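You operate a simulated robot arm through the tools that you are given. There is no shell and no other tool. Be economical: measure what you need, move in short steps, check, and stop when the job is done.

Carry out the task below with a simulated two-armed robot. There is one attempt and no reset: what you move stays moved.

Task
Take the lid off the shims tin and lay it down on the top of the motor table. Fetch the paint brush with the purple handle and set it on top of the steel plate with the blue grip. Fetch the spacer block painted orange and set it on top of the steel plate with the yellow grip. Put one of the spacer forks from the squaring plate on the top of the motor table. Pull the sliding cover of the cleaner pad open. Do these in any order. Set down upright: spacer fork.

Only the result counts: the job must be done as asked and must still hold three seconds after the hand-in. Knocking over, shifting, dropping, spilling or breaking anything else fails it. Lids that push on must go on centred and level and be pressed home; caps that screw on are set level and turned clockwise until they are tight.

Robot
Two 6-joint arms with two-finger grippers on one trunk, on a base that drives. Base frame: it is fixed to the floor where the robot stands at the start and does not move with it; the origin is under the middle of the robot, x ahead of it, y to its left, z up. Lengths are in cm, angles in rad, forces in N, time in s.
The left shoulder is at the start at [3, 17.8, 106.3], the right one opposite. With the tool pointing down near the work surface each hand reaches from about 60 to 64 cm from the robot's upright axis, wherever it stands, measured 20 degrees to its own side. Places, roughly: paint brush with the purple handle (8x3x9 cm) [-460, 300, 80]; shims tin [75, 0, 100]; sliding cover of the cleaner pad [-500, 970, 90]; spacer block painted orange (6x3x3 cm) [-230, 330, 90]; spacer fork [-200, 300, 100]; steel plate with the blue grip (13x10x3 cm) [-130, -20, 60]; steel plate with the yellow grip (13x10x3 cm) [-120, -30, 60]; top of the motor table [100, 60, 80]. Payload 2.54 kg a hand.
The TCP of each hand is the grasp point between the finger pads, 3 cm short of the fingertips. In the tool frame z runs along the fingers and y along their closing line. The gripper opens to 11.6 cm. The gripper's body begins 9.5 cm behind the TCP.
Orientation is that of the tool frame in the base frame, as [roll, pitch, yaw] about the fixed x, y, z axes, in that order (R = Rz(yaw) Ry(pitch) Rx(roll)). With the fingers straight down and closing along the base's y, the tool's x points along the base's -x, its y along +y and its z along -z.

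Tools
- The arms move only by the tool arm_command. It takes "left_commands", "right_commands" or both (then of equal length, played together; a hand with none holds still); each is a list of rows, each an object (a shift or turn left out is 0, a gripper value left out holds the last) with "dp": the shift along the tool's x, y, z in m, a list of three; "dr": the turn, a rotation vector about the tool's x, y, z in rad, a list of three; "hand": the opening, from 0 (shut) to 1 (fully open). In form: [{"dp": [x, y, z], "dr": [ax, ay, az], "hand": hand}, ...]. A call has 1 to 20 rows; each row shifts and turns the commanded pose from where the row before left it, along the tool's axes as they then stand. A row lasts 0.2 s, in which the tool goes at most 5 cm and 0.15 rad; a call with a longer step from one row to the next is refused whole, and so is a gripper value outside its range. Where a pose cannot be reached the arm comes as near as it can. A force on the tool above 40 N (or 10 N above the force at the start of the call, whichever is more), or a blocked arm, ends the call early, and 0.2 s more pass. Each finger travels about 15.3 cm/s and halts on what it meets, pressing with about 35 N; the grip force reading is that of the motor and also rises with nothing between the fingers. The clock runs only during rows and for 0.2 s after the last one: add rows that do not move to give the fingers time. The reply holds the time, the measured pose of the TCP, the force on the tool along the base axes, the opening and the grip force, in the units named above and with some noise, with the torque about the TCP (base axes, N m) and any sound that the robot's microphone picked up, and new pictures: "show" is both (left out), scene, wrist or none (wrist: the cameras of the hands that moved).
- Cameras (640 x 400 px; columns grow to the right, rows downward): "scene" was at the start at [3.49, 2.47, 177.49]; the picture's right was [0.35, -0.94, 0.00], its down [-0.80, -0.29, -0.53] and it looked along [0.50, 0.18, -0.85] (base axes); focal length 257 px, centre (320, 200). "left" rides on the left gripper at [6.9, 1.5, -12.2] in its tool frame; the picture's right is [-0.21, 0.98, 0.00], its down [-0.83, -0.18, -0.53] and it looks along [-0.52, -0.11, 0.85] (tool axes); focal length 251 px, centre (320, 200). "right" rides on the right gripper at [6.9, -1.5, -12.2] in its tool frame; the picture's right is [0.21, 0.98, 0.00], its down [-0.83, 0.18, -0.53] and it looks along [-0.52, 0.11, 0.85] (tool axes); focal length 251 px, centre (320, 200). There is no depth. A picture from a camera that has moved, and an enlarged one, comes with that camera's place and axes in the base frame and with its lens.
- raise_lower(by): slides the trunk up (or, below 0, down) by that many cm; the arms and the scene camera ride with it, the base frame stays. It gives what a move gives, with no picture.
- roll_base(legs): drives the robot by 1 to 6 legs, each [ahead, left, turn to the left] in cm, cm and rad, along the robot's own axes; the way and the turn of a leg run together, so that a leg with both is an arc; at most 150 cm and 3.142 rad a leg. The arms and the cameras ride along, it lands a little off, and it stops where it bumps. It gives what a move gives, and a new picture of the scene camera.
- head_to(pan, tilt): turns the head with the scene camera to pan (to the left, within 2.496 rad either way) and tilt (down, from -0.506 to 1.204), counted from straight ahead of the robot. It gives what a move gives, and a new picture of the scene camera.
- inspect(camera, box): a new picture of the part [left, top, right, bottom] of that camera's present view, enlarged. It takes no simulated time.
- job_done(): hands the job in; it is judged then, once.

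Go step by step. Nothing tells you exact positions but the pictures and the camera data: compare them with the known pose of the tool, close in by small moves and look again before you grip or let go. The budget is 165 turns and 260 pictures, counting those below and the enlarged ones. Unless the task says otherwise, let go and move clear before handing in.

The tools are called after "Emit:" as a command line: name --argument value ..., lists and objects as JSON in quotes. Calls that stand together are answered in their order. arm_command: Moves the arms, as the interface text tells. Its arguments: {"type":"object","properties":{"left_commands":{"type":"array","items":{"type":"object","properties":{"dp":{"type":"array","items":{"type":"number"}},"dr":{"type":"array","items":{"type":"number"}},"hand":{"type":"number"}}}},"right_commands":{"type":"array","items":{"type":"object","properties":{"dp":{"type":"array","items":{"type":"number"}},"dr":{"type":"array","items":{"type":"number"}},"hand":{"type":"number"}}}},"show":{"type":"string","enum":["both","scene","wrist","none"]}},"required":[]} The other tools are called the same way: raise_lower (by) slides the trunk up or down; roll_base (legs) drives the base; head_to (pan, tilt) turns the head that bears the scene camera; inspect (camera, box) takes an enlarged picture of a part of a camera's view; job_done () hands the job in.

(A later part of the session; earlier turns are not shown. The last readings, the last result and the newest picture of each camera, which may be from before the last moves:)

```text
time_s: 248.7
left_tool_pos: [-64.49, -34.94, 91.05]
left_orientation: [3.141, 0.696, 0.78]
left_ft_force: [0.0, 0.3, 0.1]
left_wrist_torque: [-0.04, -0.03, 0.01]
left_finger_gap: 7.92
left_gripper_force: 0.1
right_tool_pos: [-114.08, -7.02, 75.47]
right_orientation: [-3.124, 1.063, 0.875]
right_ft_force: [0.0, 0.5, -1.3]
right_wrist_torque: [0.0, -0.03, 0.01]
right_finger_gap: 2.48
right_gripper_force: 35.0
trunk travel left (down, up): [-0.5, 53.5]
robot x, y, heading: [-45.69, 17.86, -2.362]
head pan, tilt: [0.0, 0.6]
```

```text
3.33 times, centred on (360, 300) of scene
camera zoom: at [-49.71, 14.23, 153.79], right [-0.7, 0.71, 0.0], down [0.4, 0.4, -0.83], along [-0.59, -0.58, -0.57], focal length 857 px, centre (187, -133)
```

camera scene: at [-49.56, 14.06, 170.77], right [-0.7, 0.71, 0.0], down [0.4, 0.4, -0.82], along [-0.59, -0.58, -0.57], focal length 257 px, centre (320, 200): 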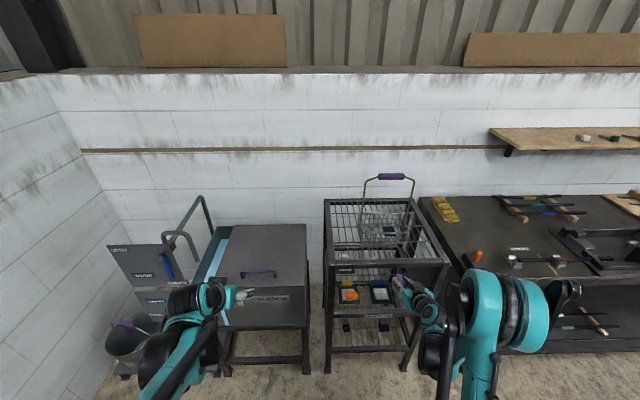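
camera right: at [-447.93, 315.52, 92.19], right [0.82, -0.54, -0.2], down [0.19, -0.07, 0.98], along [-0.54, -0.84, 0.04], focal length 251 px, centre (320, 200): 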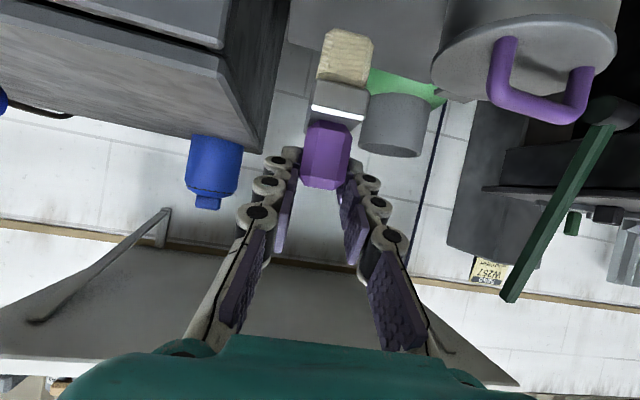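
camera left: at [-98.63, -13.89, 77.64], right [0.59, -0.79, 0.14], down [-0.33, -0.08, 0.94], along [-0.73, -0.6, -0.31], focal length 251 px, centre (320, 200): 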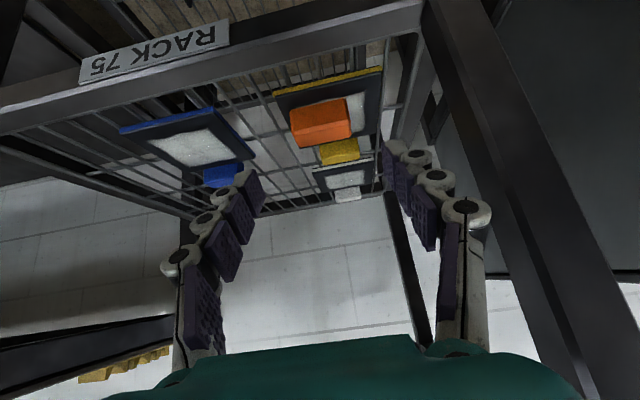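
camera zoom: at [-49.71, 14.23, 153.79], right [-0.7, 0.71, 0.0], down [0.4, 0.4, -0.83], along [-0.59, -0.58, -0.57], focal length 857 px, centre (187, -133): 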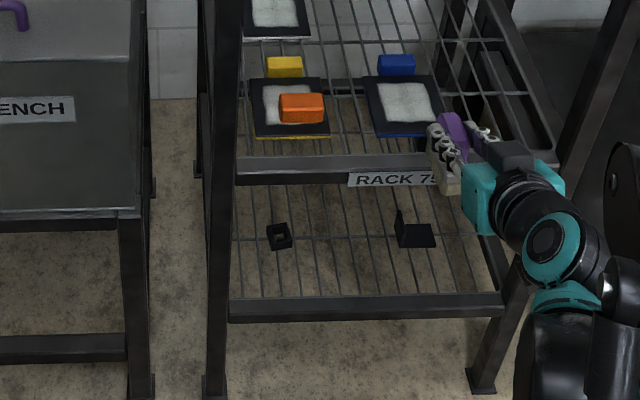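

The blue plate centre is about (-126.3,-19.7,61). I advance the brush over it, keeping it above the shelf rail.

Emit:
arm_command --right_commands '[{"dp": [-0.0102, -0.0024, 0.0286]}, {"dp": [-0.0102, -0.0024, 0.0286]}, {"dp": [-0.0102, -0.0024, 0.0286]}, {"dp": [-0.0102, -0.0024, 0.0286]}, {"dp": [-0.0102, -0.0024, 0.0286]}, {}]' --show "wrist"

Emit:
inspect --camera "scene" --box '[280, 240, 440, 360]'

```text
time_s: 250.1
left_tool_pos: [-64.35, -35.06, 90.88]
left_orientation: [-3.14, 0.696, 0.781]
left_ft_force: [0.3, 0.1, -0.3]
left_wrist_torque: [0.03, 0.01, -0.01]
left_finger_gap: 7.88
left_gripper_force: 0.1
right_tool_pos: [-124.66, -17.65, 72.68]
right_orientation: [-3.123, 1.063, 0.874]
right_ft_force: [0.5, -0.1, -1.1]
right_wrist_torque: [0.04, 0.02, 0.0]
right_finger_gap: 2.48
right_gripper_force: 35.3
trunk travel left (down, up): [-0.5, 53.5]
robot x, y, heading: [-45.4, 18.21, -2.365]
head pan, tilt: [0.0, 0.6]
camera right: at [-116.64, -5.91, 72.64], right [0.81, -0.56, -0.2], down [0.19, -0.07, 0.98], along [-0.56, -0.83, 0.04], focal length 251 px, centre (320, 200)
```

right: 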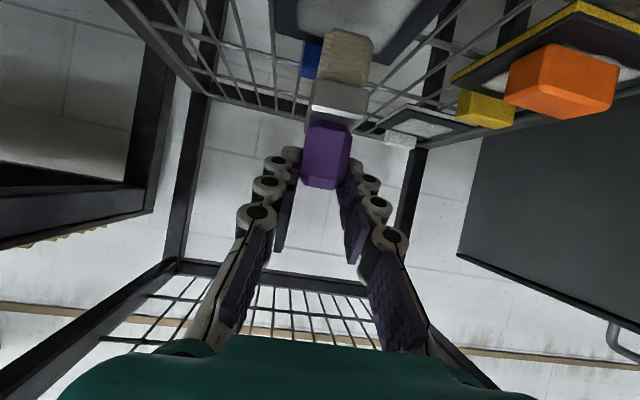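

```text
3.33 times, centred on (360, 300) of scene
camera zoom: at [-49.71, 14.22, 153.77], right [-0.7, 0.71, 0.0], down [0.4, 0.4, -0.82], along [-0.59, -0.58, -0.57], focal length 857 px, centre (187, -133)
```

zoom: 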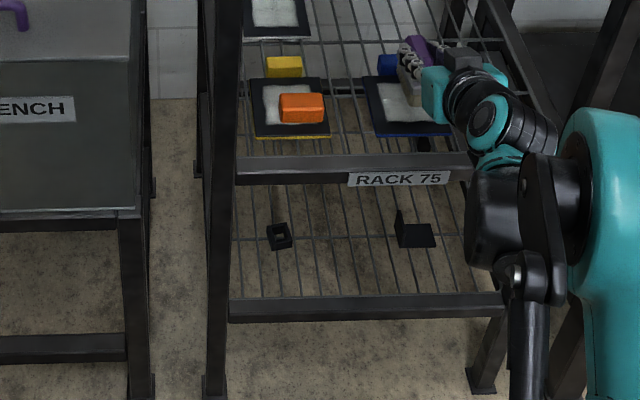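

The brush is over the blue plate. I lower it in steps to contact.

Emit:
arm_command --right_commands '[{"dp": [0.0087, 0, 0.0049]}, {"dp": [0.0087, 0, 0.0049]}, {"dp": [0.0087, 0, 0.0049]}, {"dp": [0.0026, 0, 0.0015]}, {"dp": [0.0026, 0, 0.0015]}, {"dp": [0.0017, 0, 0.001]}, {"dp": [0.0017, 0, 0.001]}, {"dp": [0.0017, 0, 0.001]}, {}]' --show "wrist"

```text
time_s: 252.0
left_tool_pos: [-64.4, -34.85, 91.01]
left_orientation: [-3.141, 0.701, 0.781]
left_ft_force: [0.3, 0.2, 0.4]
left_wrist_torque: [-0.04, -0.05, 0.0]
left_finger_gap: 7.9
left_gripper_force: 0.0
right_tool_pos: [-124.79, -17.55, 69.31]
right_orientation: [-3.128, 1.075, 0.87]
right_ft_force: [3.1, 2.5, 20.6]
right_wrist_torque: [-0.25, -0.07, -0.01]
right_finger_gap: 2.49
right_gripper_force: 35.3
trunk travel left (down, up): [-0.5, 53.5]
robot x, y, heading: [-45.63, 18.1, -2.368]
head pan, tilt: [0.0, 0.6]
stopped in row 9 (right hand): the force on the tool passed its limit at 42 N (the readings are from after the stop); the commanded pose is now the measured one
camera right: at [-116.78, -5.91, 69.06], right [0.8, -0.56, -0.2], down [0.19, -0.07, 0.98], along [-0.56, -0.82, 0.05], focal length 251 px, centre (320, 200)
```

right: 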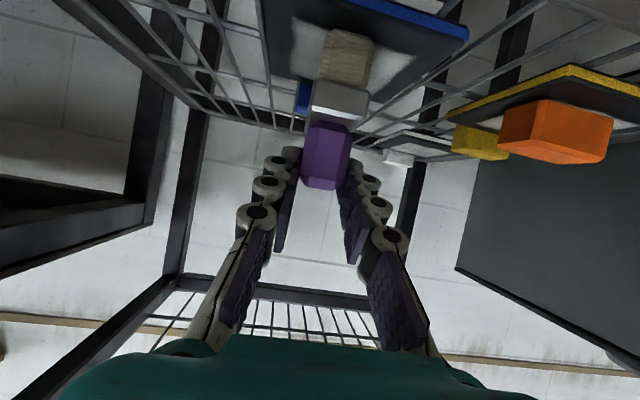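

Contact came ~1 cm earlier than expected, so I check whether the brush rests flat on the plate or on its grip.

Emit:
inspect --camera "right" --box '[240, 0, 480, 150]'

Emit:
inspect --camera "scene" --box '[360, 255, 420, 295]'

```text
2.67 times, centred on (360, 75) of right
camera zoom: at [-116.78, -5.91, 69.06], right [0.8, -0.56, -0.2], down [0.19, -0.07, 0.98], along [-0.56, -0.82, 0.05], focal length 670 px, centre (213, 533)
```

zoom: 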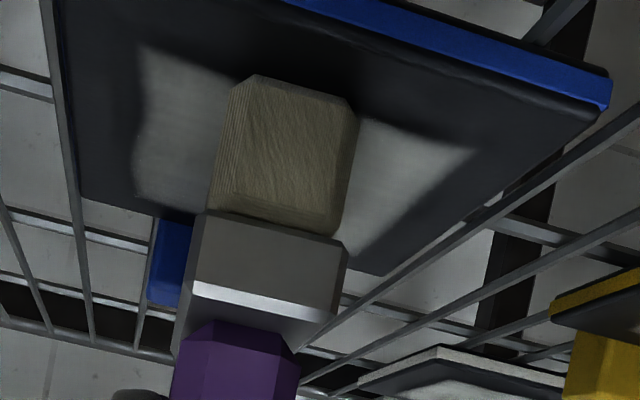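

```text
10.00 times, centred on (390, 275) of scene
camera zoom: at [-49.4, 14.4, 153.79], right [-0.7, 0.71, 0.0], down [0.4, 0.4, -0.83], along [-0.59, -0.58, -0.56], focal length 2572 px, centre (-380, -550)
```

zoom: 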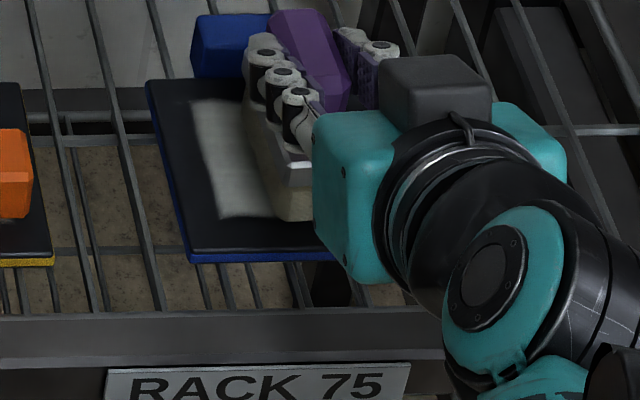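

The brush's back end seems to touch the blue grip at the plate's rear. I lift 1.5 cm, move 2.2 cm toward me and lower again.

Emit:
arm_command --right_commands '[{"dp": [-0.0131, 0, -0.0073]}, {"dp": [0.0053, 0, -0.0096]}, {"dp": [0.0053, 0, -0.0096]}, {}]' --show "none"

Emit:
inspect --camera "scene" --box '[360, 255, 420, 295]'

Emit:
inspect --camera "right" --box '[240, 0, 480, 150]'

```text
time_s: 253.0
left_tool_pos: [-64.66, -34.95, 90.92]
left_orientation: [-3.141, 0.696, 0.781]
left_ft_force: [-0.3, 0.0, -0.2]
left_wrist_torque: [-0.01, -0.03, 0.01]
left_finger_gap: 7.89
left_gripper_force: 0.1
right_tool_pos: [-123.49, -15.92, 70.38]
right_orientation: [-3.126, 1.067, 0.872]
right_ft_force: [0.3, -0.1, -0.1]
right_wrist_torque: [0.02, 0.01, -0.01]
right_finger_gap: 2.53
right_gripper_force: 35.1
trunk travel left (down, up): [-0.5, 53.5]
robot x, y, heading: [-45.39, 18.58, -2.359]
head pan, tilt: [0.0, 0.6]
```

```text
10.00 times, centred on (390, 275) of scene
camera zoom: at [-49.74, 14.21, 153.77], right [-0.7, 0.71, 0.0], down [0.4, 0.4, -0.82], along [-0.59, -0.58, -0.57], focal length 2572 px, centre (-380, -550)
```

zoom: 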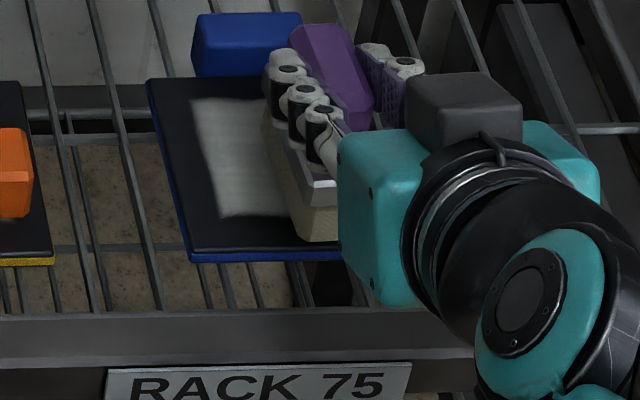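

```text
2.67 times, centred on (360, 75) of right
camera zoom: at [-115.52, -4.27, 70.35], right [0.8, -0.56, -0.2], down [0.19, -0.07, 0.98], along [-0.56, -0.83, 0.05], focal length 670 px, centre (213, 533)
```

zoom: 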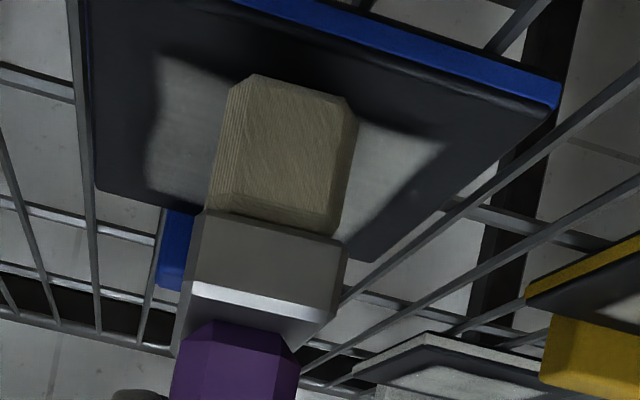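

Emit:
arm_command --right_commands '[{"dp": [0.0087, 0, 0.0049]}, {"dp": [0.0022, 0, 0.0012]}, {"dp": [0.0022, 0, 0.0012]}, {"dp": [0.0022, 0, 0.0012]}, {"dp": [0.0017, 0, 0.001]}, {"dp": [0.0017, 0, 0.001]}, {}]' --show "none"

Emit:
inspect --camera "right" --box '[240, 0, 480, 150]'

```text
time_s: 254.1
left_tool_pos: [-64.38, -34.86, 91.12]
left_orientation: [-3.14, 0.699, 0.78]
left_ft_force: [1.4, 0.6, 0.0]
left_wrist_torque: [0.01, -0.02, -0.02]
left_finger_gap: 7.89
left_gripper_force: 0.1
right_tool_pos: [-123.59, -16.0, 69.25]
right_orientation: [-3.125, 1.08, 0.865]
right_ft_force: [6.4, 2.6, 22.9]
right_wrist_torque: [-0.21, -0.15, 0.02]
right_finger_gap: 2.48
right_gripper_force: 35.1
trunk travel left (down, up): [-0.5, 53.5]
robot x, y, heading: [-45.59, 18.01, -2.36]
head pan, tilt: [0.0, 0.6]
stopped in row 5 (right hand): the force on the tool passed its limit at 43 N (the readings are from after the stop); the commanded pose is now the measured one
```

```text
2.67 times, centred on (360, 75) of right
camera zoom: at [-115.5, -4.34, 68.94], right [0.8, -0.57, -0.2], down [0.2, -0.06, 0.98], along [-0.57, -0.82, 0.06], focal length 670 px, centre (213, 533)
```

zoom: 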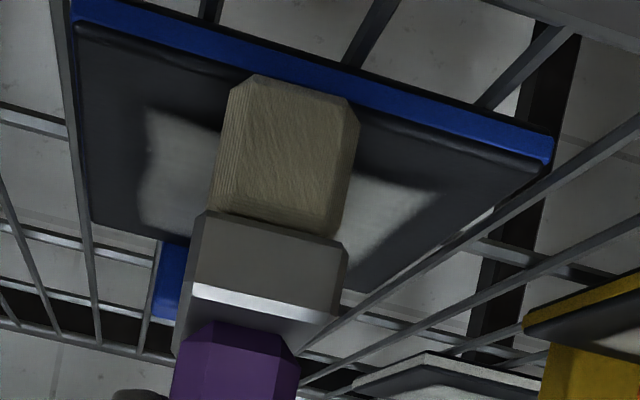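

Same contact height at both places, so it is the plate surface itself. I lift slightly, centre it by moving 1 cm in, and set down.

Emit:
arm_command --right_commands '[{"dp": [-0.0087, 0, -0.0049]}, {"dp": [-0.0049, 0, 0.0087]}, {}, {"dp": [0.0044, 0, 0.0024]}, {"dp": [0.0022, 0, 0.0012]}, {"dp": [0.0013, 0, 0.0007]}, {}]' --show "none"

Emit:
inspect --camera "right" --box '[240, 0, 480, 150]'

```text
time_s: 255.7
left_tool_pos: [-64.38, -34.99, 91.02]
left_orientation: [3.141, 0.697, 0.781]
left_ft_force: [0.5, -0.3, 0.2]
left_wrist_torque: [0.02, 0.06, -0.02]
left_finger_gap: 7.88
left_gripper_force: 0.0
right_tool_pos: [-124.35, -16.69, 69.22]
right_orientation: [-3.124, 1.079, 0.867]
right_ft_force: [-4.9, -0.9, 16.1]
right_wrist_torque: [-0.49, 0.53, -0.13]
right_finger_gap: 2.48
right_gripper_force: 35.3
trunk travel left (down, up): [-0.5, 53.5]
robot x, y, heading: [-45.89, 18.04, -2.358]
head pan, tilt: [0.0, 0.6]
```

```text
2.67 times, centred on (360, 75) of right
camera zoom: at [-116.35, -5.13, 68.97], right [0.8, -0.57, -0.2], down [0.2, -0.06, 0.98], along [-0.57, -0.82, 0.06], focal length 670 px, centre (213, 533)
```

zoom: 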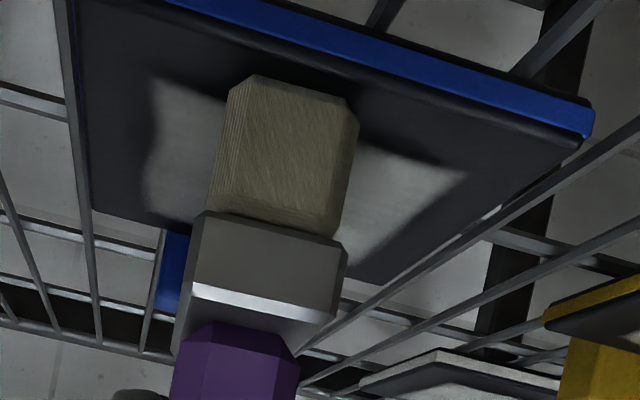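

Resting and centred. I release and withdraw along the tool axis.

Emit:
arm_command --right_commands '[{"dp": [-0.0009, 0, -0.0005]}, {"hand": 0.3}, {"hand": 0.45}, {}, {"dp": [0, 0, -0.02]}, {"dp": [0, 0, -0.03]}, {"dp": [0, 0, -0.03]}, {"dp": [0, 0, -0.04]}, {}]' --show "wrist"

Emit:
inspect --camera "scene" --box '[310, 240, 430, 320]'

```text
time_s: 257.7
left_tool_pos: [-64.43, -35.02, 90.97]
left_orientation: [3.14, 0.696, 0.779]
left_ft_force: [-0.5, -1.0, 0.3]
left_wrist_torque: [-0.04, 0.02, 0.01]
left_finger_gap: 7.89
left_gripper_force: 0.0
right_tool_pos: [-117.36, -8.74, 74.87]
right_orientation: [-3.127, 1.076, 0.865]
right_ft_force: [-0.3, 0.1, 0.0]
right_wrist_torque: [-0.01, 0.0, -0.03]
right_finger_gap: 5.21
right_gripper_force: 0.0
trunk travel left (down, up): [-0.5, 53.5]
robot x, y, heading: [-45.46, 18.2, -2.361]
head pan, tilt: [0.0, 0.6]
camera right: at [-109.35, 2.87, 74.67], right [0.8, -0.56, -0.2], down [0.19, -0.07, 0.98], along [-0.57, -0.82, 0.06], focal length 251 px, centre (320, 200)
```

right: 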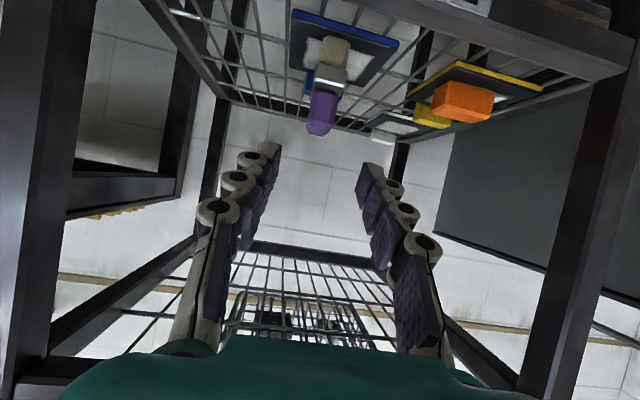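

```text
5.00 times, centred on (370, 280) of scene
camera zoom: at [-49.74, 14.21, 153.77], right [-0.7, 0.71, 0.0], down [0.4, 0.4, -0.82], along [-0.59, -0.58, -0.57], focal length 1286 px, centre (70, -200)
```

zoom: 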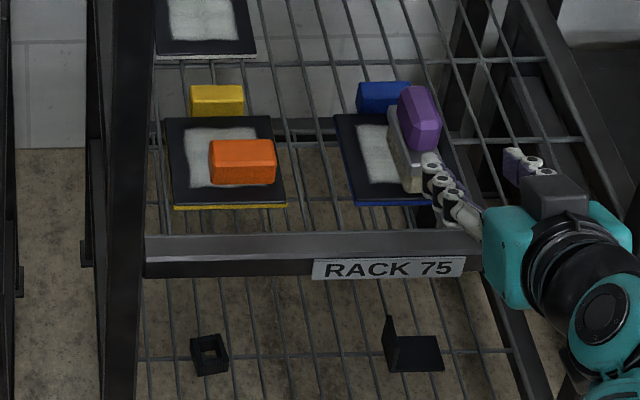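

Both items stand on their plates. I withdraw fully, back off, raise the trunk and head up the aisle to the cleaner pad.

Emit:
arm_command --right_commands '[{"dp": [0.01, 0, -0.04]}, {"dp": [0.01, 0, -0.04]}, {"dp": [0.01, 0, -0.03]}, {}]' --show "none"

Emit:
roll_base --legs '[[-10, 0, 0]]'

Emit:
raise_lower --by 27

Emit:
roll_base --legs '[[0, -150, 0], [0, -150, 0], [0, -150, 0], [0, -100, 0], [0, 0, -1.57]]'

Emit:
head_to --pan -0.3 --tilt 0.35

```text
time_s: 258.7
left_tool_pos: [-64.49, -35.01, 91.01]
left_orientation: [3.141, 0.695, 0.781]
left_ft_force: [-0.1, 0.3, 0.6]
left_wrist_torque: [0.03, 0.0, -0.03]
left_finger_gap: 7.89
left_gripper_force: 0.0
right_tool_pos: [-111.63, -1.25, 79.52]
right_orientation: [-3.126, 1.071, 0.868]
right_ft_force: [-0.5, -0.1, 0.5]
right_wrist_torque: [0.03, 0.0, -0.03]
right_finger_gap: 5.2
right_gripper_force: 0.0
right hand out of reach, approached as far as the arm can: row 2, 3
trunk travel left (down, up): [-0.5, 53.5]
robot x, y, heading: [-45.75, 18.63, -2.359]
head pan, tilt: [0.0, 0.6]
```

```text
time_s: 259.8
left_tool_pos: [-57.03, -27.74, 90.94]
left_orientation: [3.141, 0.698, 0.782]
left_ft_force: [0.6, 0.9, -0.3]
left_wrist_torque: [-0.04, 0.03, 0.01]
left_finger_gap: 7.91
left_gripper_force: 0.0
right_tool_pos: [-104.34, 5.89, 79.78]
right_orientation: [-3.125, 1.075, 0.869]
right_ft_force: [0.4, 0.6, 0.0]
right_wrist_torque: [0.02, 0.0, 0.03]
right_finger_gap: 5.23
right_gripper_force: 0.0
trunk travel left (down, up): [-0.5, 53.5]
robot x, y, heading: [-38.25, 25.34, -2.358]
head pan, tilt: [0.0, 0.6]
camera scene: at [-42.31, 21.54, 153.78], right [-0.7, 0.71, 0.0], down [0.4, 0.4, -0.83], along [-0.59, -0.58, -0.56], focal length 257 px, centre (320, 200)
```

scene: 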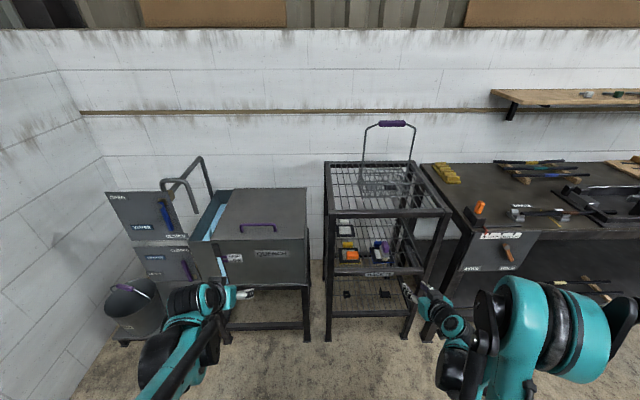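

```text
time_s: 262.6
left_tool_pos: [-57.24, -27.81, 117.94]
left_orientation: [-3.141, 0.698, 0.781]
left_ft_force: [-0.4, -0.3, -0.4]
left_wrist_torque: [0.0, -0.03, 0.01]
left_finger_gap: 7.91
left_gripper_force: 0.1
right_tool_pos: [-104.26, 5.73, 106.67]
right_orientation: [-3.129, 1.074, 0.869]
right_ft_force: [0.2, 0.2, 0.6]
right_wrist_torque: [-0.03, 0.03, 0.01]
right_finger_gap: 5.23
right_gripper_force: 0.1
trunk travel left (down, up): [-27.5, 26.5]
robot x, y, heading: [-38.2, 25.53, -2.358]
head pan, tilt: [0.0, 0.6]
```

```text
time_s: 292.6
left_tool_pos: [-459.19, 451.25, 117.95]
left_orientation: [-3.141, 0.696, -0.907]
left_ft_force: [0.1, 0.3, 1.1]
left_wrist_torque: [0.02, -0.01, -0.01]
left_finger_gap: 7.87
left_gripper_force: 0.0
right_tool_pos: [-420.09, 494.15, 106.66]
right_orientation: [-3.129, 1.072, -0.821]
right_ft_force: [-0.5, 1.0, -0.5]
right_wrist_torque: [-0.01, 0.02, 0.02]
right_finger_gap: 5.21
right_gripper_force: 0.1
trunk travel left (down, up): [-27.5, 26.5]
robot x, y, heading: [-408.61, 426.03, 2.236]
head pan, tilt: [0.0, 0.6]
camera scene: at [-412.05, 430.87, 180.77], right [0.79, 0.62, 0.0], down [0.35, -0.45, -0.82], along [-0.51, 0.65, -0.57], focal length 257 px, centre (320, 200)
```

scene: 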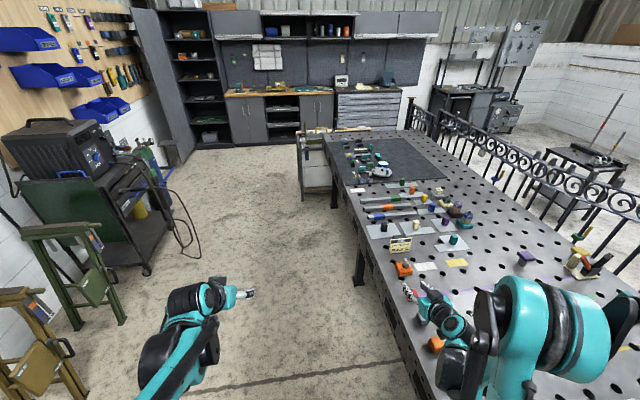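

```text
time_s: 293.4
left_tool_pos: [-459.09, 451.24, 117.99]
left_orientation: [3.141, 0.696, -0.908]
left_ft_force: [0.3, -1.4, -0.1]
left_wrist_torque: [-0.04, -0.01, -0.04]
left_finger_gap: 7.9
left_gripper_force: 0.1
right_tool_pos: [-420.25, 494.11, 106.62]
right_orientation: [-3.127, 1.07, -0.821]
right_ft_force: [0.1, 0.1, -0.5]
right_wrist_torque: [-0.03, -0.03, -0.01]
right_finger_gap: 5.21
right_gripper_force: 0.0
trunk travel left (down, up): [-27.5, 26.5]
robot x, y, heading: [-408.42, 426.26, 2.23]
head pan, tilt: [-0.3, 0.351]
camera scene: at [-409.94, 432.6, 183.04], right [0.93, 0.36, 0.0], down [0.12, -0.32, -0.94], along [-0.33, 0.88, -0.34], focal length 257 px, centre (320, 200)
```

scene: 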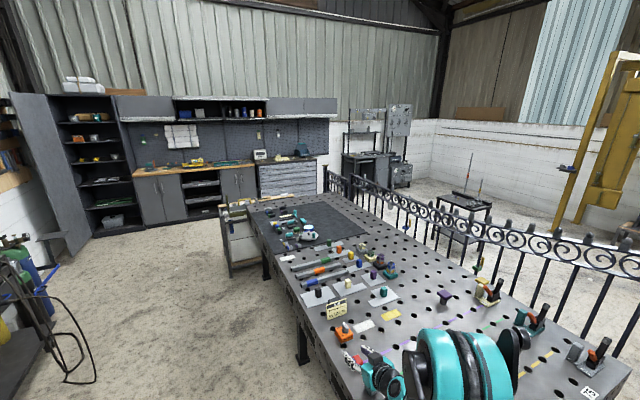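

I zoom at the expected cover location (column ~373, row ~154).

Emit:
inspect --camera "scene" --box '[320, 90, 440, 210]'

Emit:
inspect --camera "scene" --box '[120, 130, 340, 230]'

```text
3.33 times, centred on (380, 150) of scene
camera zoom: at [-409.94, 432.6, 183.04], right [0.93, 0.36, 0.0], down [0.12, -0.32, -0.94], along [-0.33, 0.88, -0.34], focal length 857 px, centre (120, 367)
```

zoom: 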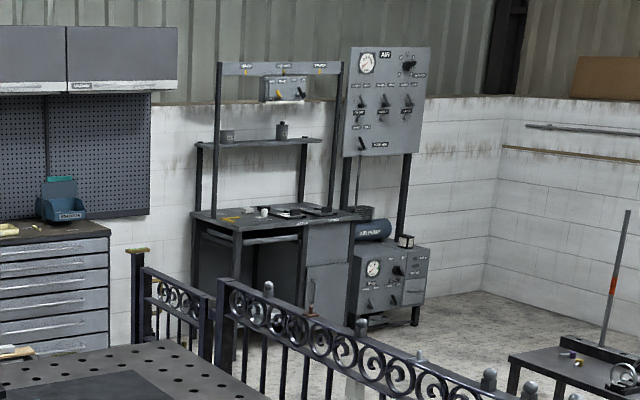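

```text
2.91 times, centred on (230, 180) of scene
camera zoom: at [-409.94, 432.6, 183.04], right [0.93, 0.36, 0.0], down [0.12, -0.32, -0.94], along [-0.33, 0.88, -0.34], focal length 748 px, centre (582, 258)
```

zoom: 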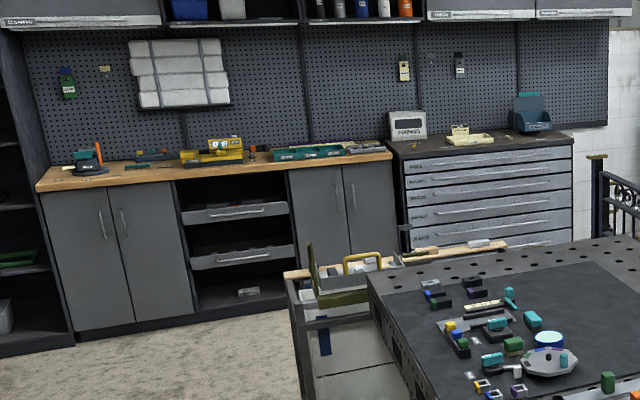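

The desk in the back corner (a workbench under a grey frame) matches the cover's place. I drive up the aisle to the open strip in front of the cabinets, then look.

Emit:
roll_base --legs '[[0, 20, 0.126], [122, 0, 0], [122, 0, 0], [118, 0, 0]]'

Emit:
head_to --pan -0.9 --tilt 0.4

```text
time_s: 312.1
left_tool_pos: [-729.28, 691.71, 118.0]
left_orientation: [3.14, 0.697, -0.831]
left_ft_force: [0.4, 0.6, 0.7]
left_wrist_torque: [0.0, -0.04, 0.0]
left_finger_gap: 7.88
left_gripper_force: 0.1
right_tool_pos: [-693.86, 737.64, 106.64]
right_orientation: [-3.128, 1.071, -0.743]
right_ft_force: [0.7, 1.0, -0.2]
right_wrist_torque: [0.01, -0.01, 0.0]
right_finger_gap: 5.23
right_gripper_force: 0.2
trunk travel left (down, up): [-27.5, 26.5]
robot x, y, heading: [-676.65, 670.82, 2.308]
head pan, tilt: [-0.3, 0.351]
camera scene: at [-678.78, 677.08, 183.05], right [0.9, 0.43, 0.0], down [0.15, -0.31, -0.94], along [-0.4, 0.85, -0.34], focal length 257 px, centre (320, 200)
```

scene: 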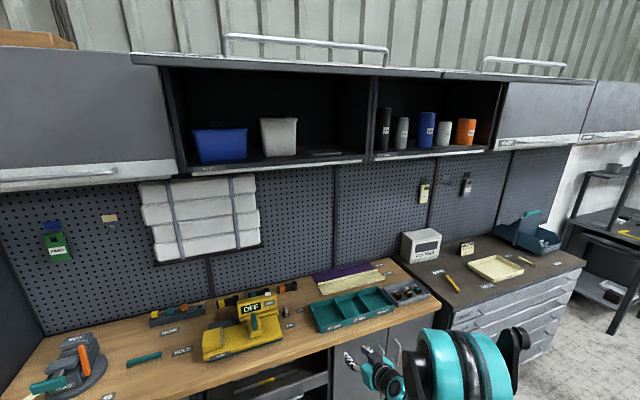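

```text
time_s: 313.1
left_tool_pos: [-729.23, 691.71, 117.86]
left_orientation: [-3.141, 0.697, -0.832]
left_ft_force: [-0.1, 1.0, -1.0]
left_wrist_torque: [0.0, -0.03, -0.01]
left_finger_gap: 7.9
left_gripper_force: 0.1
right_tool_pos: [-693.72, 737.59, 106.66]
right_orientation: [-3.125, 1.072, -0.744]
right_ft_force: [-0.8, 0.4, 1.0]
right_wrist_torque: [0.0, 0.01, -0.01]
right_finger_gap: 5.21
right_gripper_force: 0.1
trunk travel left (down, up): [-27.5, 26.5]
robot x, y, heading: [-676.89, 670.89, 2.309]
head pan, tilt: [-0.901, 0.4]
camera scene: at [-673.32, 677.78, 182.6], right [0.99, -0.16, 0.0], down [-0.06, -0.38, -0.92], along [0.15, 0.91, -0.39], focal length 257 px, centre (320, 200)
```

scene: 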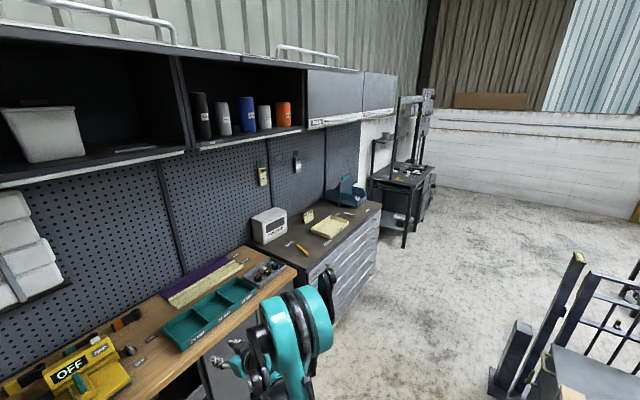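

I straighten and tuck both hands before squeezing sideways along the bench.

Emit:
arm_command --right_commands '[{"dr": [0, 0.134, 0]}, {"dr": [0, 0.134, 0]}, {"dr": [0, 0.134, 0]}, {"dr": [0, 0.134, 0]}, {"dr": [0, 0.134, 0]}, {"dr": [0, 0.134, 0]}, {"dr": [0, 0.134, 0]}, {"dr": [0, 0.134, 0]}, {"dp": [0, 0, -0.04]}, {"dp": [0, 0, -0.04]}, {"dp": [0, 0, -0.04]}, {"dp": [0.045, 0, 0]}, {"dp": [0.045, 0, 0]}, {"dp": [0.045, 0, 0]}, {"dp": [0.045, 0, 0]}, {}]' --left_commands '[{"dr": [0, 0.14, 0]}, {"dr": [0, 0.14, 0]}, {"dr": [0, 0.14, 0]}, {"dr": [0, 0.14, 0]}, {"dr": [0, 0.14, 0]}, {}, {}, {}, {}, {}, {}, {"dp": [0.04, 0, 0]}, {"dp": [0.04, 0, 0]}, {}, {}, {}]' --show "none"

Emit:
roll_base --legs '[[21, 0, 0.047], [0, -90, 0]]'

```text
time_s: 316.5
left_tool_pos: [-724.06, 685.96, 117.77]
left_orientation: [3.14, -0.004, -0.83]
left_ft_force: [0.2, 0.3, -1.3]
left_wrist_torque: [-0.03, -0.02, 0.02]
left_finger_gap: 7.9
left_gripper_force: 0.2
right_tool_pos: [-680.84, 725.27, 118.39]
right_orientation: [-3.134, -0.002, -0.755]
right_ft_force: [-0.1, 0.4, -0.2]
right_wrist_torque: [-0.04, -0.07, 0.01]
right_finger_gap: 5.2
right_gripper_force: 0.1
trunk travel left (down, up): [-27.5, 26.5]
robot x, y, heading: [-676.9, 670.85, 2.309]
head pan, tilt: [-0.901, 0.4]
```

```text
time_s: 322.6
left_tool_pos: [-675.01, 764.67, 117.8]
left_orientation: [-3.141, -0.005, -0.768]
left_ft_force: [-0.5, -1.1, -0.6]
left_wrist_torque: [-0.03, 0.04, -0.01]
left_finger_gap: 7.89
left_gripper_force: 0.0
right_tool_pos: [-634.28, 806.74, 118.42]
right_orientation: [-3.134, 0.0, -0.692]
right_ft_force: [0.7, -1.0, -0.3]
right_wrist_torque: [-0.01, -0.03, 0.01]
right_finger_gap: 5.22
right_gripper_force: 0.1
trunk travel left (down, up): [-27.5, 26.5]
robot x, y, heading: [-627.36, 752.73, 2.377]
head pan, tilt: [-0.901, 0.4]
camera scene: at [-624.02, 759.86, 182.59], right [1.0, -0.1, 0.0], down [-0.04, -0.39, -0.92], along [0.09, 0.92, -0.39], focal length 257 px, centre (320, 200)
```

scene: 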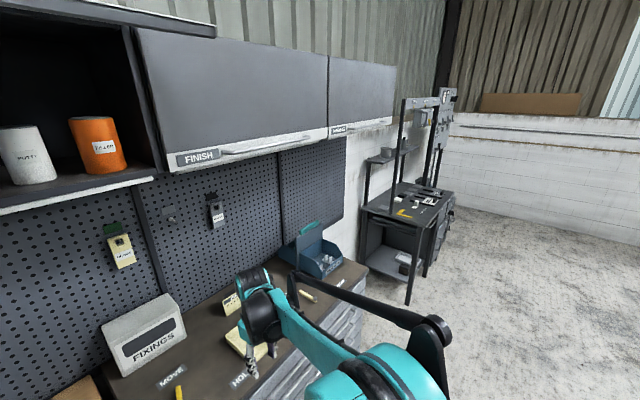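

Emit:
roll_base --legs '[[0, -110, -0.02], [0, -90, 0]]'

Emit:
head_to --pan -0.3 --tilt 0.7

```text
time_s: 332.7
left_tool_pos: [-531.54, 908.72, 117.87]
left_orientation: [3.14, -0.003, -0.791]
left_ft_force: [1.1, -0.5, 0.5]
left_wrist_torque: [-0.01, 0.03, -0.01]
left_finger_gap: 7.89
left_gripper_force: 0.0
right_tool_pos: [-489.98, 949.74, 118.44]
right_orientation: [-3.135, 0.001, -0.718]
right_ft_force: [0.6, 0.2, -1.3]
right_wrist_torque: [0.01, 0.01, 0.0]
right_finger_gap: 5.22
right_gripper_force: 0.1
trunk travel left (down, up): [-27.5, 26.5]
robot x, y, heading: [-483.82, 895.57, 2.35]
head pan, tilt: [-0.901, 0.4]
camera scene: at [-480.62, 902.69, 182.59], right [0.99, -0.12, 0.0], down [-0.05, -0.39, -0.92], along [0.11, 0.91, -0.39], focal length 257 px, centre (320, 200)
```

scene: 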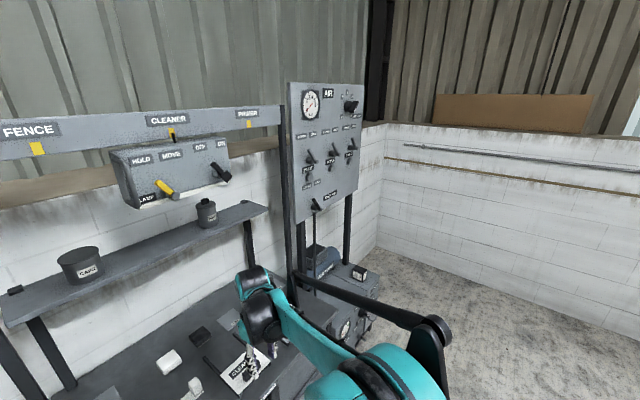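

```text
time_s: 333.7
left_tool_pos: [-531.51, 908.84, 117.73]
left_orientation: [3.14, -0.002, -0.79]
left_ft_force: [0.3, -0.3, 0.6]
left_wrist_torque: [0.02, 0.01, -0.02]
left_finger_gap: 7.89
left_gripper_force: 0.0
right_tool_pos: [-489.87, 949.71, 118.47]
right_orientation: [-3.134, -0.001, -0.719]
right_ft_force: [1.2, 0.6, -0.2]
right_wrist_torque: [-0.02, 0.0, -0.02]
right_finger_gap: 5.19
right_gripper_force: 0.0
trunk travel left (down, up): [-27.5, 26.5]
robot x, y, heading: [-483.93, 895.23, 2.351]
head pan, tilt: [-0.3, 0.7]
camera scene: at [-485.67, 901.01, 179.91], right [0.89, 0.46, 0.0], down [0.3, -0.57, -0.77], along [-0.35, 0.68, -0.64], focal length 257 px, centre (320, 200)
```

scene: 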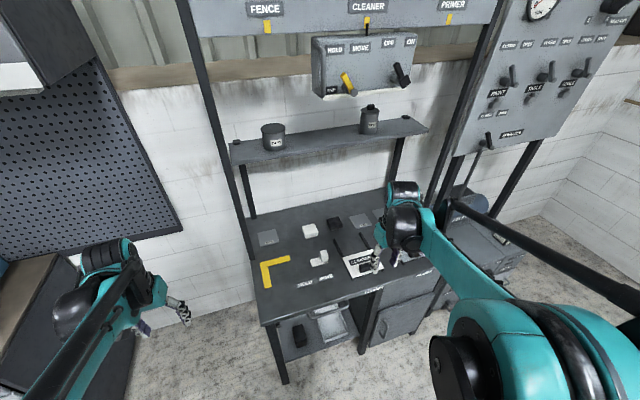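

The desk is in front, with a white pad labelled "CLEANER" at (360,265). I zoom in.

Emit:
inspect --camera "scene" --box '[250, 200, 430, 320]'

Emit:
inspect --camera "right" --box '[0, 0, 640, 400]'

```text
3.33 times, centred on (340, 260) of scene
camera zoom: at [-485.67, 901.01, 179.91], right [0.89, 0.46, 0.0], down [0.3, -0.57, -0.77], along [-0.35, 0.68, -0.64], focal length 857 px, centre (253, 0)
```

zoom: 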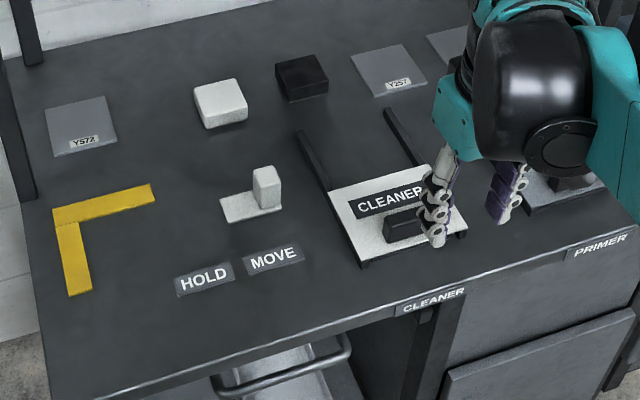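

```text
1.00 times, centred on (320, 200) of right (not enlarged: the box is as wide or as high as the picture)
camera zoom: at [-483.79, 946.37, 130.69], right [-0.48, -0.88, -0.01], down [-0.74, 0.4, 0.53], along [-0.46, 0.26, -0.85], focal length 251 px, centre (320, 200)
```

zoom: 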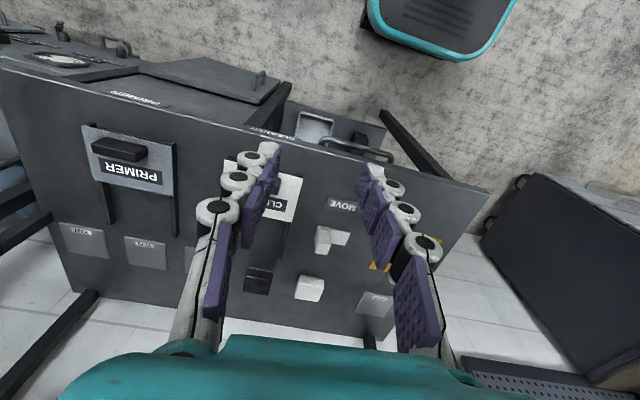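

The cover (white, black handle) sits on rails running away from me along the heading; handle is at about (-496.6, 960.2, 98). I shift the base so the right hand can slide it 10 cm away.

Emit:
roll_base --legs '[[0, -15, 0]]'

Emit:
arm_command --right_commands '[{"dr": [0, 0, 0.07]}, {}]' --show "wrist"

Emit:
inspect --camera "scene" --box '[230, 200, 410, 320]'

```text
time_s: 335.1
left_tool_pos: [-520.68, 919.67, 117.76]
left_orientation: [-3.141, -0.003, -0.795]
left_ft_force: [0.7, -0.2, -0.5]
left_wrist_torque: [-0.03, 0.03, -0.01]
left_finger_gap: 7.89
left_gripper_force: 0.1
right_tool_pos: [-478.82, 960.26, 118.5]
right_orientation: [-3.135, -0.001, -0.719]
right_ft_force: [0.8, -0.1, 0.0]
right_wrist_torque: [-0.04, 0.02, 0.01]
right_finger_gap: 5.23
right_gripper_force: 0.1
trunk travel left (down, up): [-27.5, 26.5]
robot x, y, heading: [-473.13, 906.19, 2.351]
head pan, tilt: [-0.3, 0.7]
camera scene: at [-474.74, 911.78, 179.91], right [0.89, 0.46, 0.0], down [0.3, -0.57, -0.76], along [-0.35, 0.68, -0.64], focal length 257 px, centre (320, 200)
```

scene: 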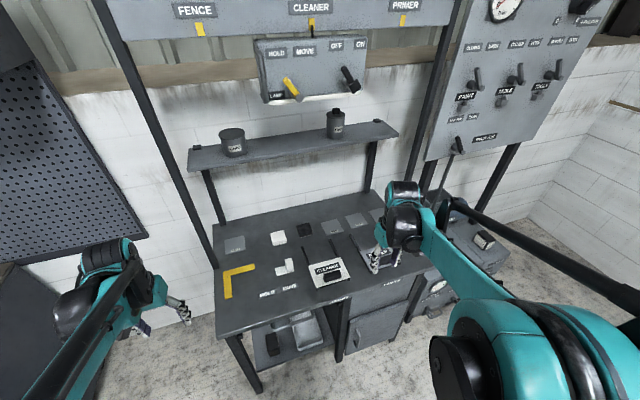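

```text
time_s: 335.7
left_tool_pos: [-520.57, 919.59, 117.79]
left_orientation: [3.14, -0.003, -0.796]
left_ft_force: [-0.3, 0.6, -0.5]
left_wrist_torque: [0.0, -0.03, 0.0]
left_finger_gap: 7.89
left_gripper_force: 0.0
right_tool_pos: [-478.95, 960.49, 118.45]
right_orientation: [-3.134, 0.0, -0.792]
right_ft_force: [0.0, 0.1, 0.1]
right_wrist_torque: [0.01, 0.0, 0.01]
right_finger_gap: 5.23
right_gripper_force: 0.1
trunk travel left (down, up): [-27.5, 26.5]
robot x, y, heading: [-472.92, 906.59, 2.347]
head pan, tilt: [-0.3, 0.7]
camera right: at [-472.99, 956.69, 130.63], right [-0.54, -0.84, -0.01], down [-0.71, 0.46, 0.53], along [-0.44, 0.29, -0.85], focal length 251 px, centre (320, 200)
```

right: 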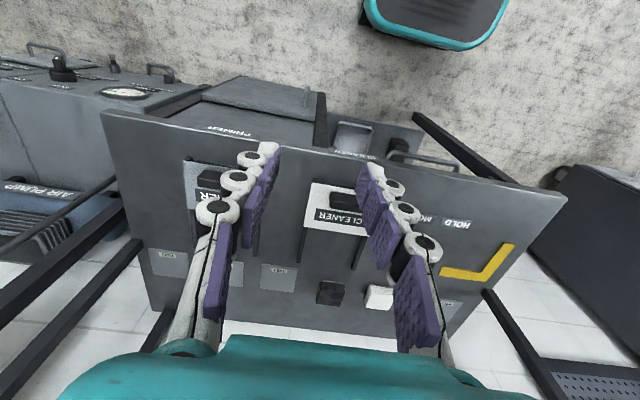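

```text
3.33 times, centred on (320, 260) of scene
camera zoom: at [-474.76, 911.76, 179.91], right [0.89, 0.46, 0.0], down [0.3, -0.57, -0.76], along [-0.35, 0.68, -0.64], focal length 857 px, centre (320, 0)
```

zoom: 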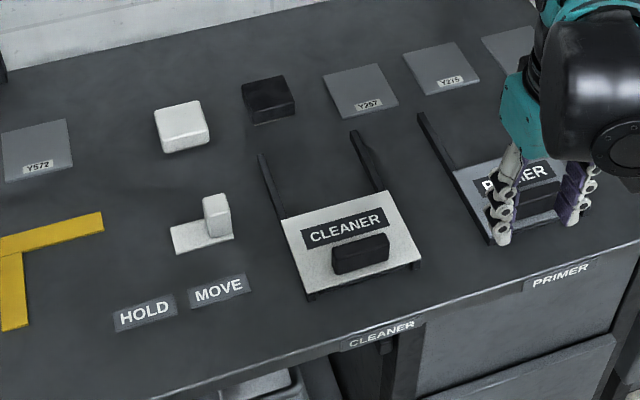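

Now clear: handle at about (-497.5, 967, 89.5), long side lateral. I move ahead 10 cm and bring the right hand above it.

Emit:
roll_base --legs '[[10, 0, 0]]'

Emit:
arm_command --right_commands '[{"dp": [-0.025, 0.028, 0], "hand": 0.75}, {"dp": [-0.025, 0.028, 0]}, {"dp": [-0.025, 0.028, 0]}, {"dp": [0, 0, 0.04]}, {"dp": [0, 0, 0.04]}, {"dp": [0, 0, 0.03]}, {}]' --show "wrist"

Emit:
inspect --camera "scene" --box '[230, 200, 410, 320]'

```text
time_s: 336.8
left_tool_pos: [-527.56, 926.74, 117.78]
left_orientation: [3.142, -0.004, -0.796]
left_ft_force: [0.4, 0.6, -0.5]
left_wrist_torque: [-0.01, -0.06, 0.0]
left_finger_gap: 7.89
left_gripper_force: 0.0
right_tool_pos: [-485.65, 967.5, 118.34]
right_orientation: [-3.136, -0.001, -0.791]
right_ft_force: [-0.6, -0.3, -1.0]
right_wrist_torque: [-0.01, 0.0, 0.0]
right_finger_gap: 5.21
right_gripper_force: 0.0
trunk travel left (down, up): [-27.5, 26.5]
robot x, y, heading: [-479.59, 912.81, 2.346]
head pan, tilt: [-0.3, 0.7]
camera scene: at [-481.73, 918.72, 179.91], right [0.89, 0.46, 0.0], down [0.29, -0.57, -0.76], along [-0.35, 0.68, -0.64], focal length 257 px, centre (320, 200)
```

scene: 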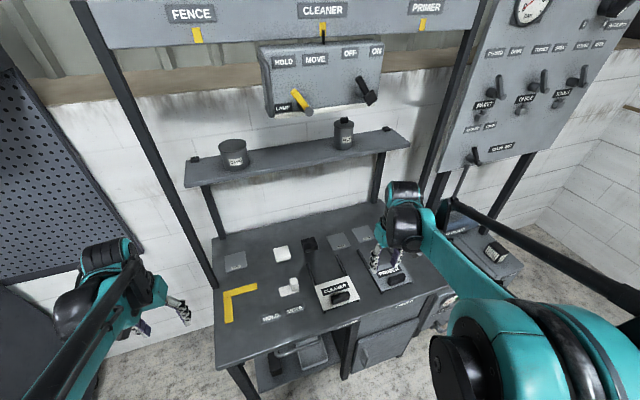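

```text
time_s: 338.4
left_tool_pos: [-527.36, 926.44, 117.96]
left_orientation: [-3.141, -0.005, -0.795]
left_ft_force: [-0.1, 0.1, 0.4]
left_wrist_torque: [0.03, -0.01, 0.0]
left_finger_gap: 7.9
left_gripper_force: 0.1
right_tool_pos: [-496.6, 966.9, 107.28]
right_orientation: [-3.134, -0.001, -0.792]
right_ft_force: [-0.4, 0.1, -0.2]
right_wrist_torque: [0.01, 0.0, -0.05]
right_finger_gap: 8.7
right_gripper_force: 0.0
trunk travel left (down, up): [-27.5, 26.5]
robot x, y, heading: [-480.01, 913.52, 2.344]
head pan, tilt: [-0.3, 0.7]
camera right: at [-490.72, 963.15, 119.55], right [-0.54, -0.84, -0.01], down [-0.71, 0.46, 0.53], along [-0.44, 0.3, -0.85], focal length 251 px, centre (320, 200)
```

right: 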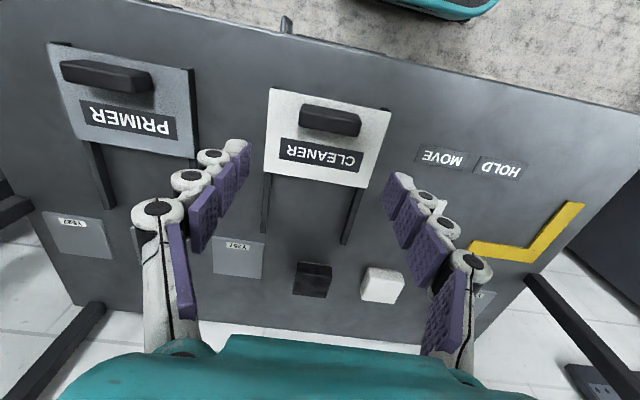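

```text
3.33 times, centred on (320, 260) of scene
camera zoom: at [-481.61, 918.59, 179.91], right [0.89, 0.46, 0.0], down [0.29, -0.57, -0.77], along [-0.35, 0.68, -0.64], focal length 857 px, centre (320, 0)
```

zoom: 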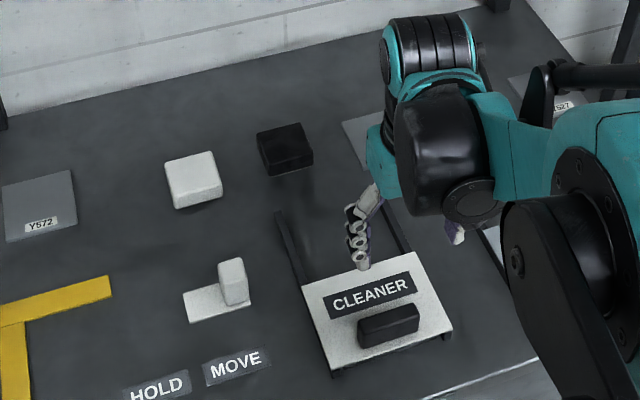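

Handle is ~1 cm to tool +y. I correct, open wide, and descend.

Emit:
arm_command --right_commands '[{"dp": [-0.0056, 0.01, 0], "hand": 1.0}, {"dp": [0, 0, 0.04]}, {"dp": [0, 0, 0.04]}, {"dp": [0, 0, 0.04]}, {"dp": [0, 0, 0.025]}, {}]' --show "wrist"

Emit:
inspect --camera "scene" --box '[270, 250, 390, 340]'

```text
time_s: 339.8
left_tool_pos: [-527.43, 926.58, 117.9]
left_orientation: [-3.142, -0.002, -0.794]
left_ft_force: [-0.5, -0.7, 0.7]
left_wrist_torque: [0.02, 0.02, 0.0]
left_finger_gap: 7.88
left_gripper_force: 0.0
right_tool_pos: [-497.78, 966.78, 92.79]
right_orientation: [-3.133, 0.0, -0.793]
right_ft_force: [0.6, 0.3, -0.1]
right_wrist_torque: [-0.01, 0.05, 0.0]
right_finger_gap: 11.58
right_gripper_force: 0.0
trunk travel left (down, up): [-27.5, 26.5]
robot x, y, heading: [-479.4, 913.31, 2.347]
head pan, tilt: [-0.3, 0.7]
camera right: at [-491.9, 962.94, 105.02], right [-0.54, -0.84, -0.01], down [-0.71, 0.46, 0.53], along [-0.44, 0.3, -0.85], focal length 251 px, centre (320, 200)
```

right: 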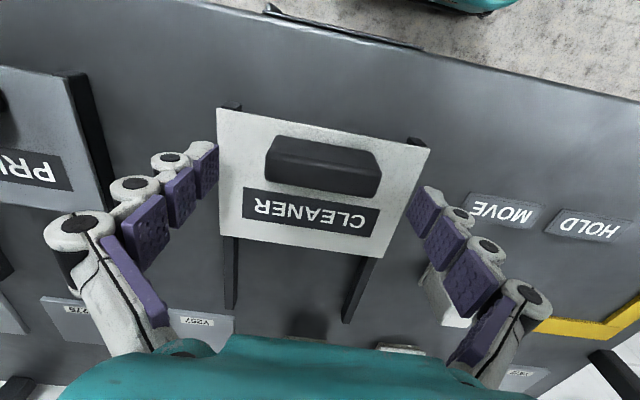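

```text
4.44 times, centred on (330, 295) of scene
camera zoom: at [-481.62, 918.59, 179.91], right [0.89, 0.46, 0.0], down [0.29, -0.57, -0.77], along [-0.35, 0.68, -0.64], focal length 1143 px, centre (276, -222)
```

zoom: 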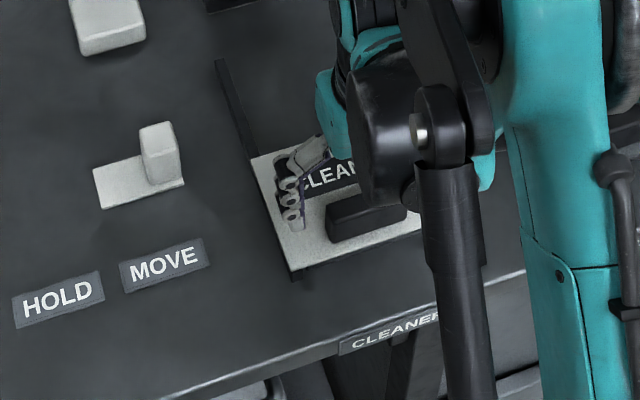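

Centred. Down 1.4 cm more, then close on the handle.

Emit:
arm_command --right_commands '[{"dp": [0, 0, 0.005]}, {"dp": [0, 0, 0.005]}, {"dp": [0, 0, 0.003]}, {"hand": 0.7}, {"hand": 0.4}, {}, {}]' --show "wrist"

```text
time_s: 341.4
left_tool_pos: [-527.53, 926.58, 117.87]
left_orientation: [-3.141, -0.003, -0.797]
left_ft_force: [0.1, 0.2, -0.5]
left_wrist_torque: [-0.01, 0.0, -0.03]
left_finger_gap: 7.9
left_gripper_force: 0.0
right_tool_pos: [-497.86, 966.74, 91.53]
right_orientation: [-3.135, -0.001, -0.79]
right_ft_force: [-5.7, -5.8, 3.0]
right_wrist_torque: [-0.55, 0.91, 1.09]
right_finger_gap: 6.98
right_gripper_force: 44.8
trunk travel left (down, up): [-27.5, 26.5]
robot x, y, heading: [-479.92, 913.32, 2.346]
head pan, tilt: [-0.3, 0.7]
camera right: at [-491.98, 962.85, 103.76], right [-0.54, -0.84, -0.01], down [-0.71, 0.46, 0.53], along [-0.44, 0.29, -0.85], focal length 251 px, centre (320, 200)
```

right: 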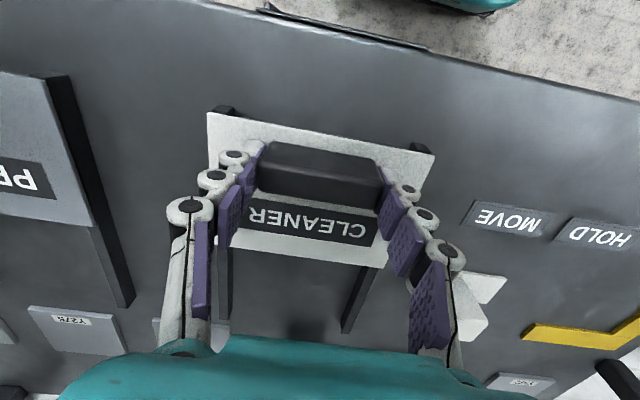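

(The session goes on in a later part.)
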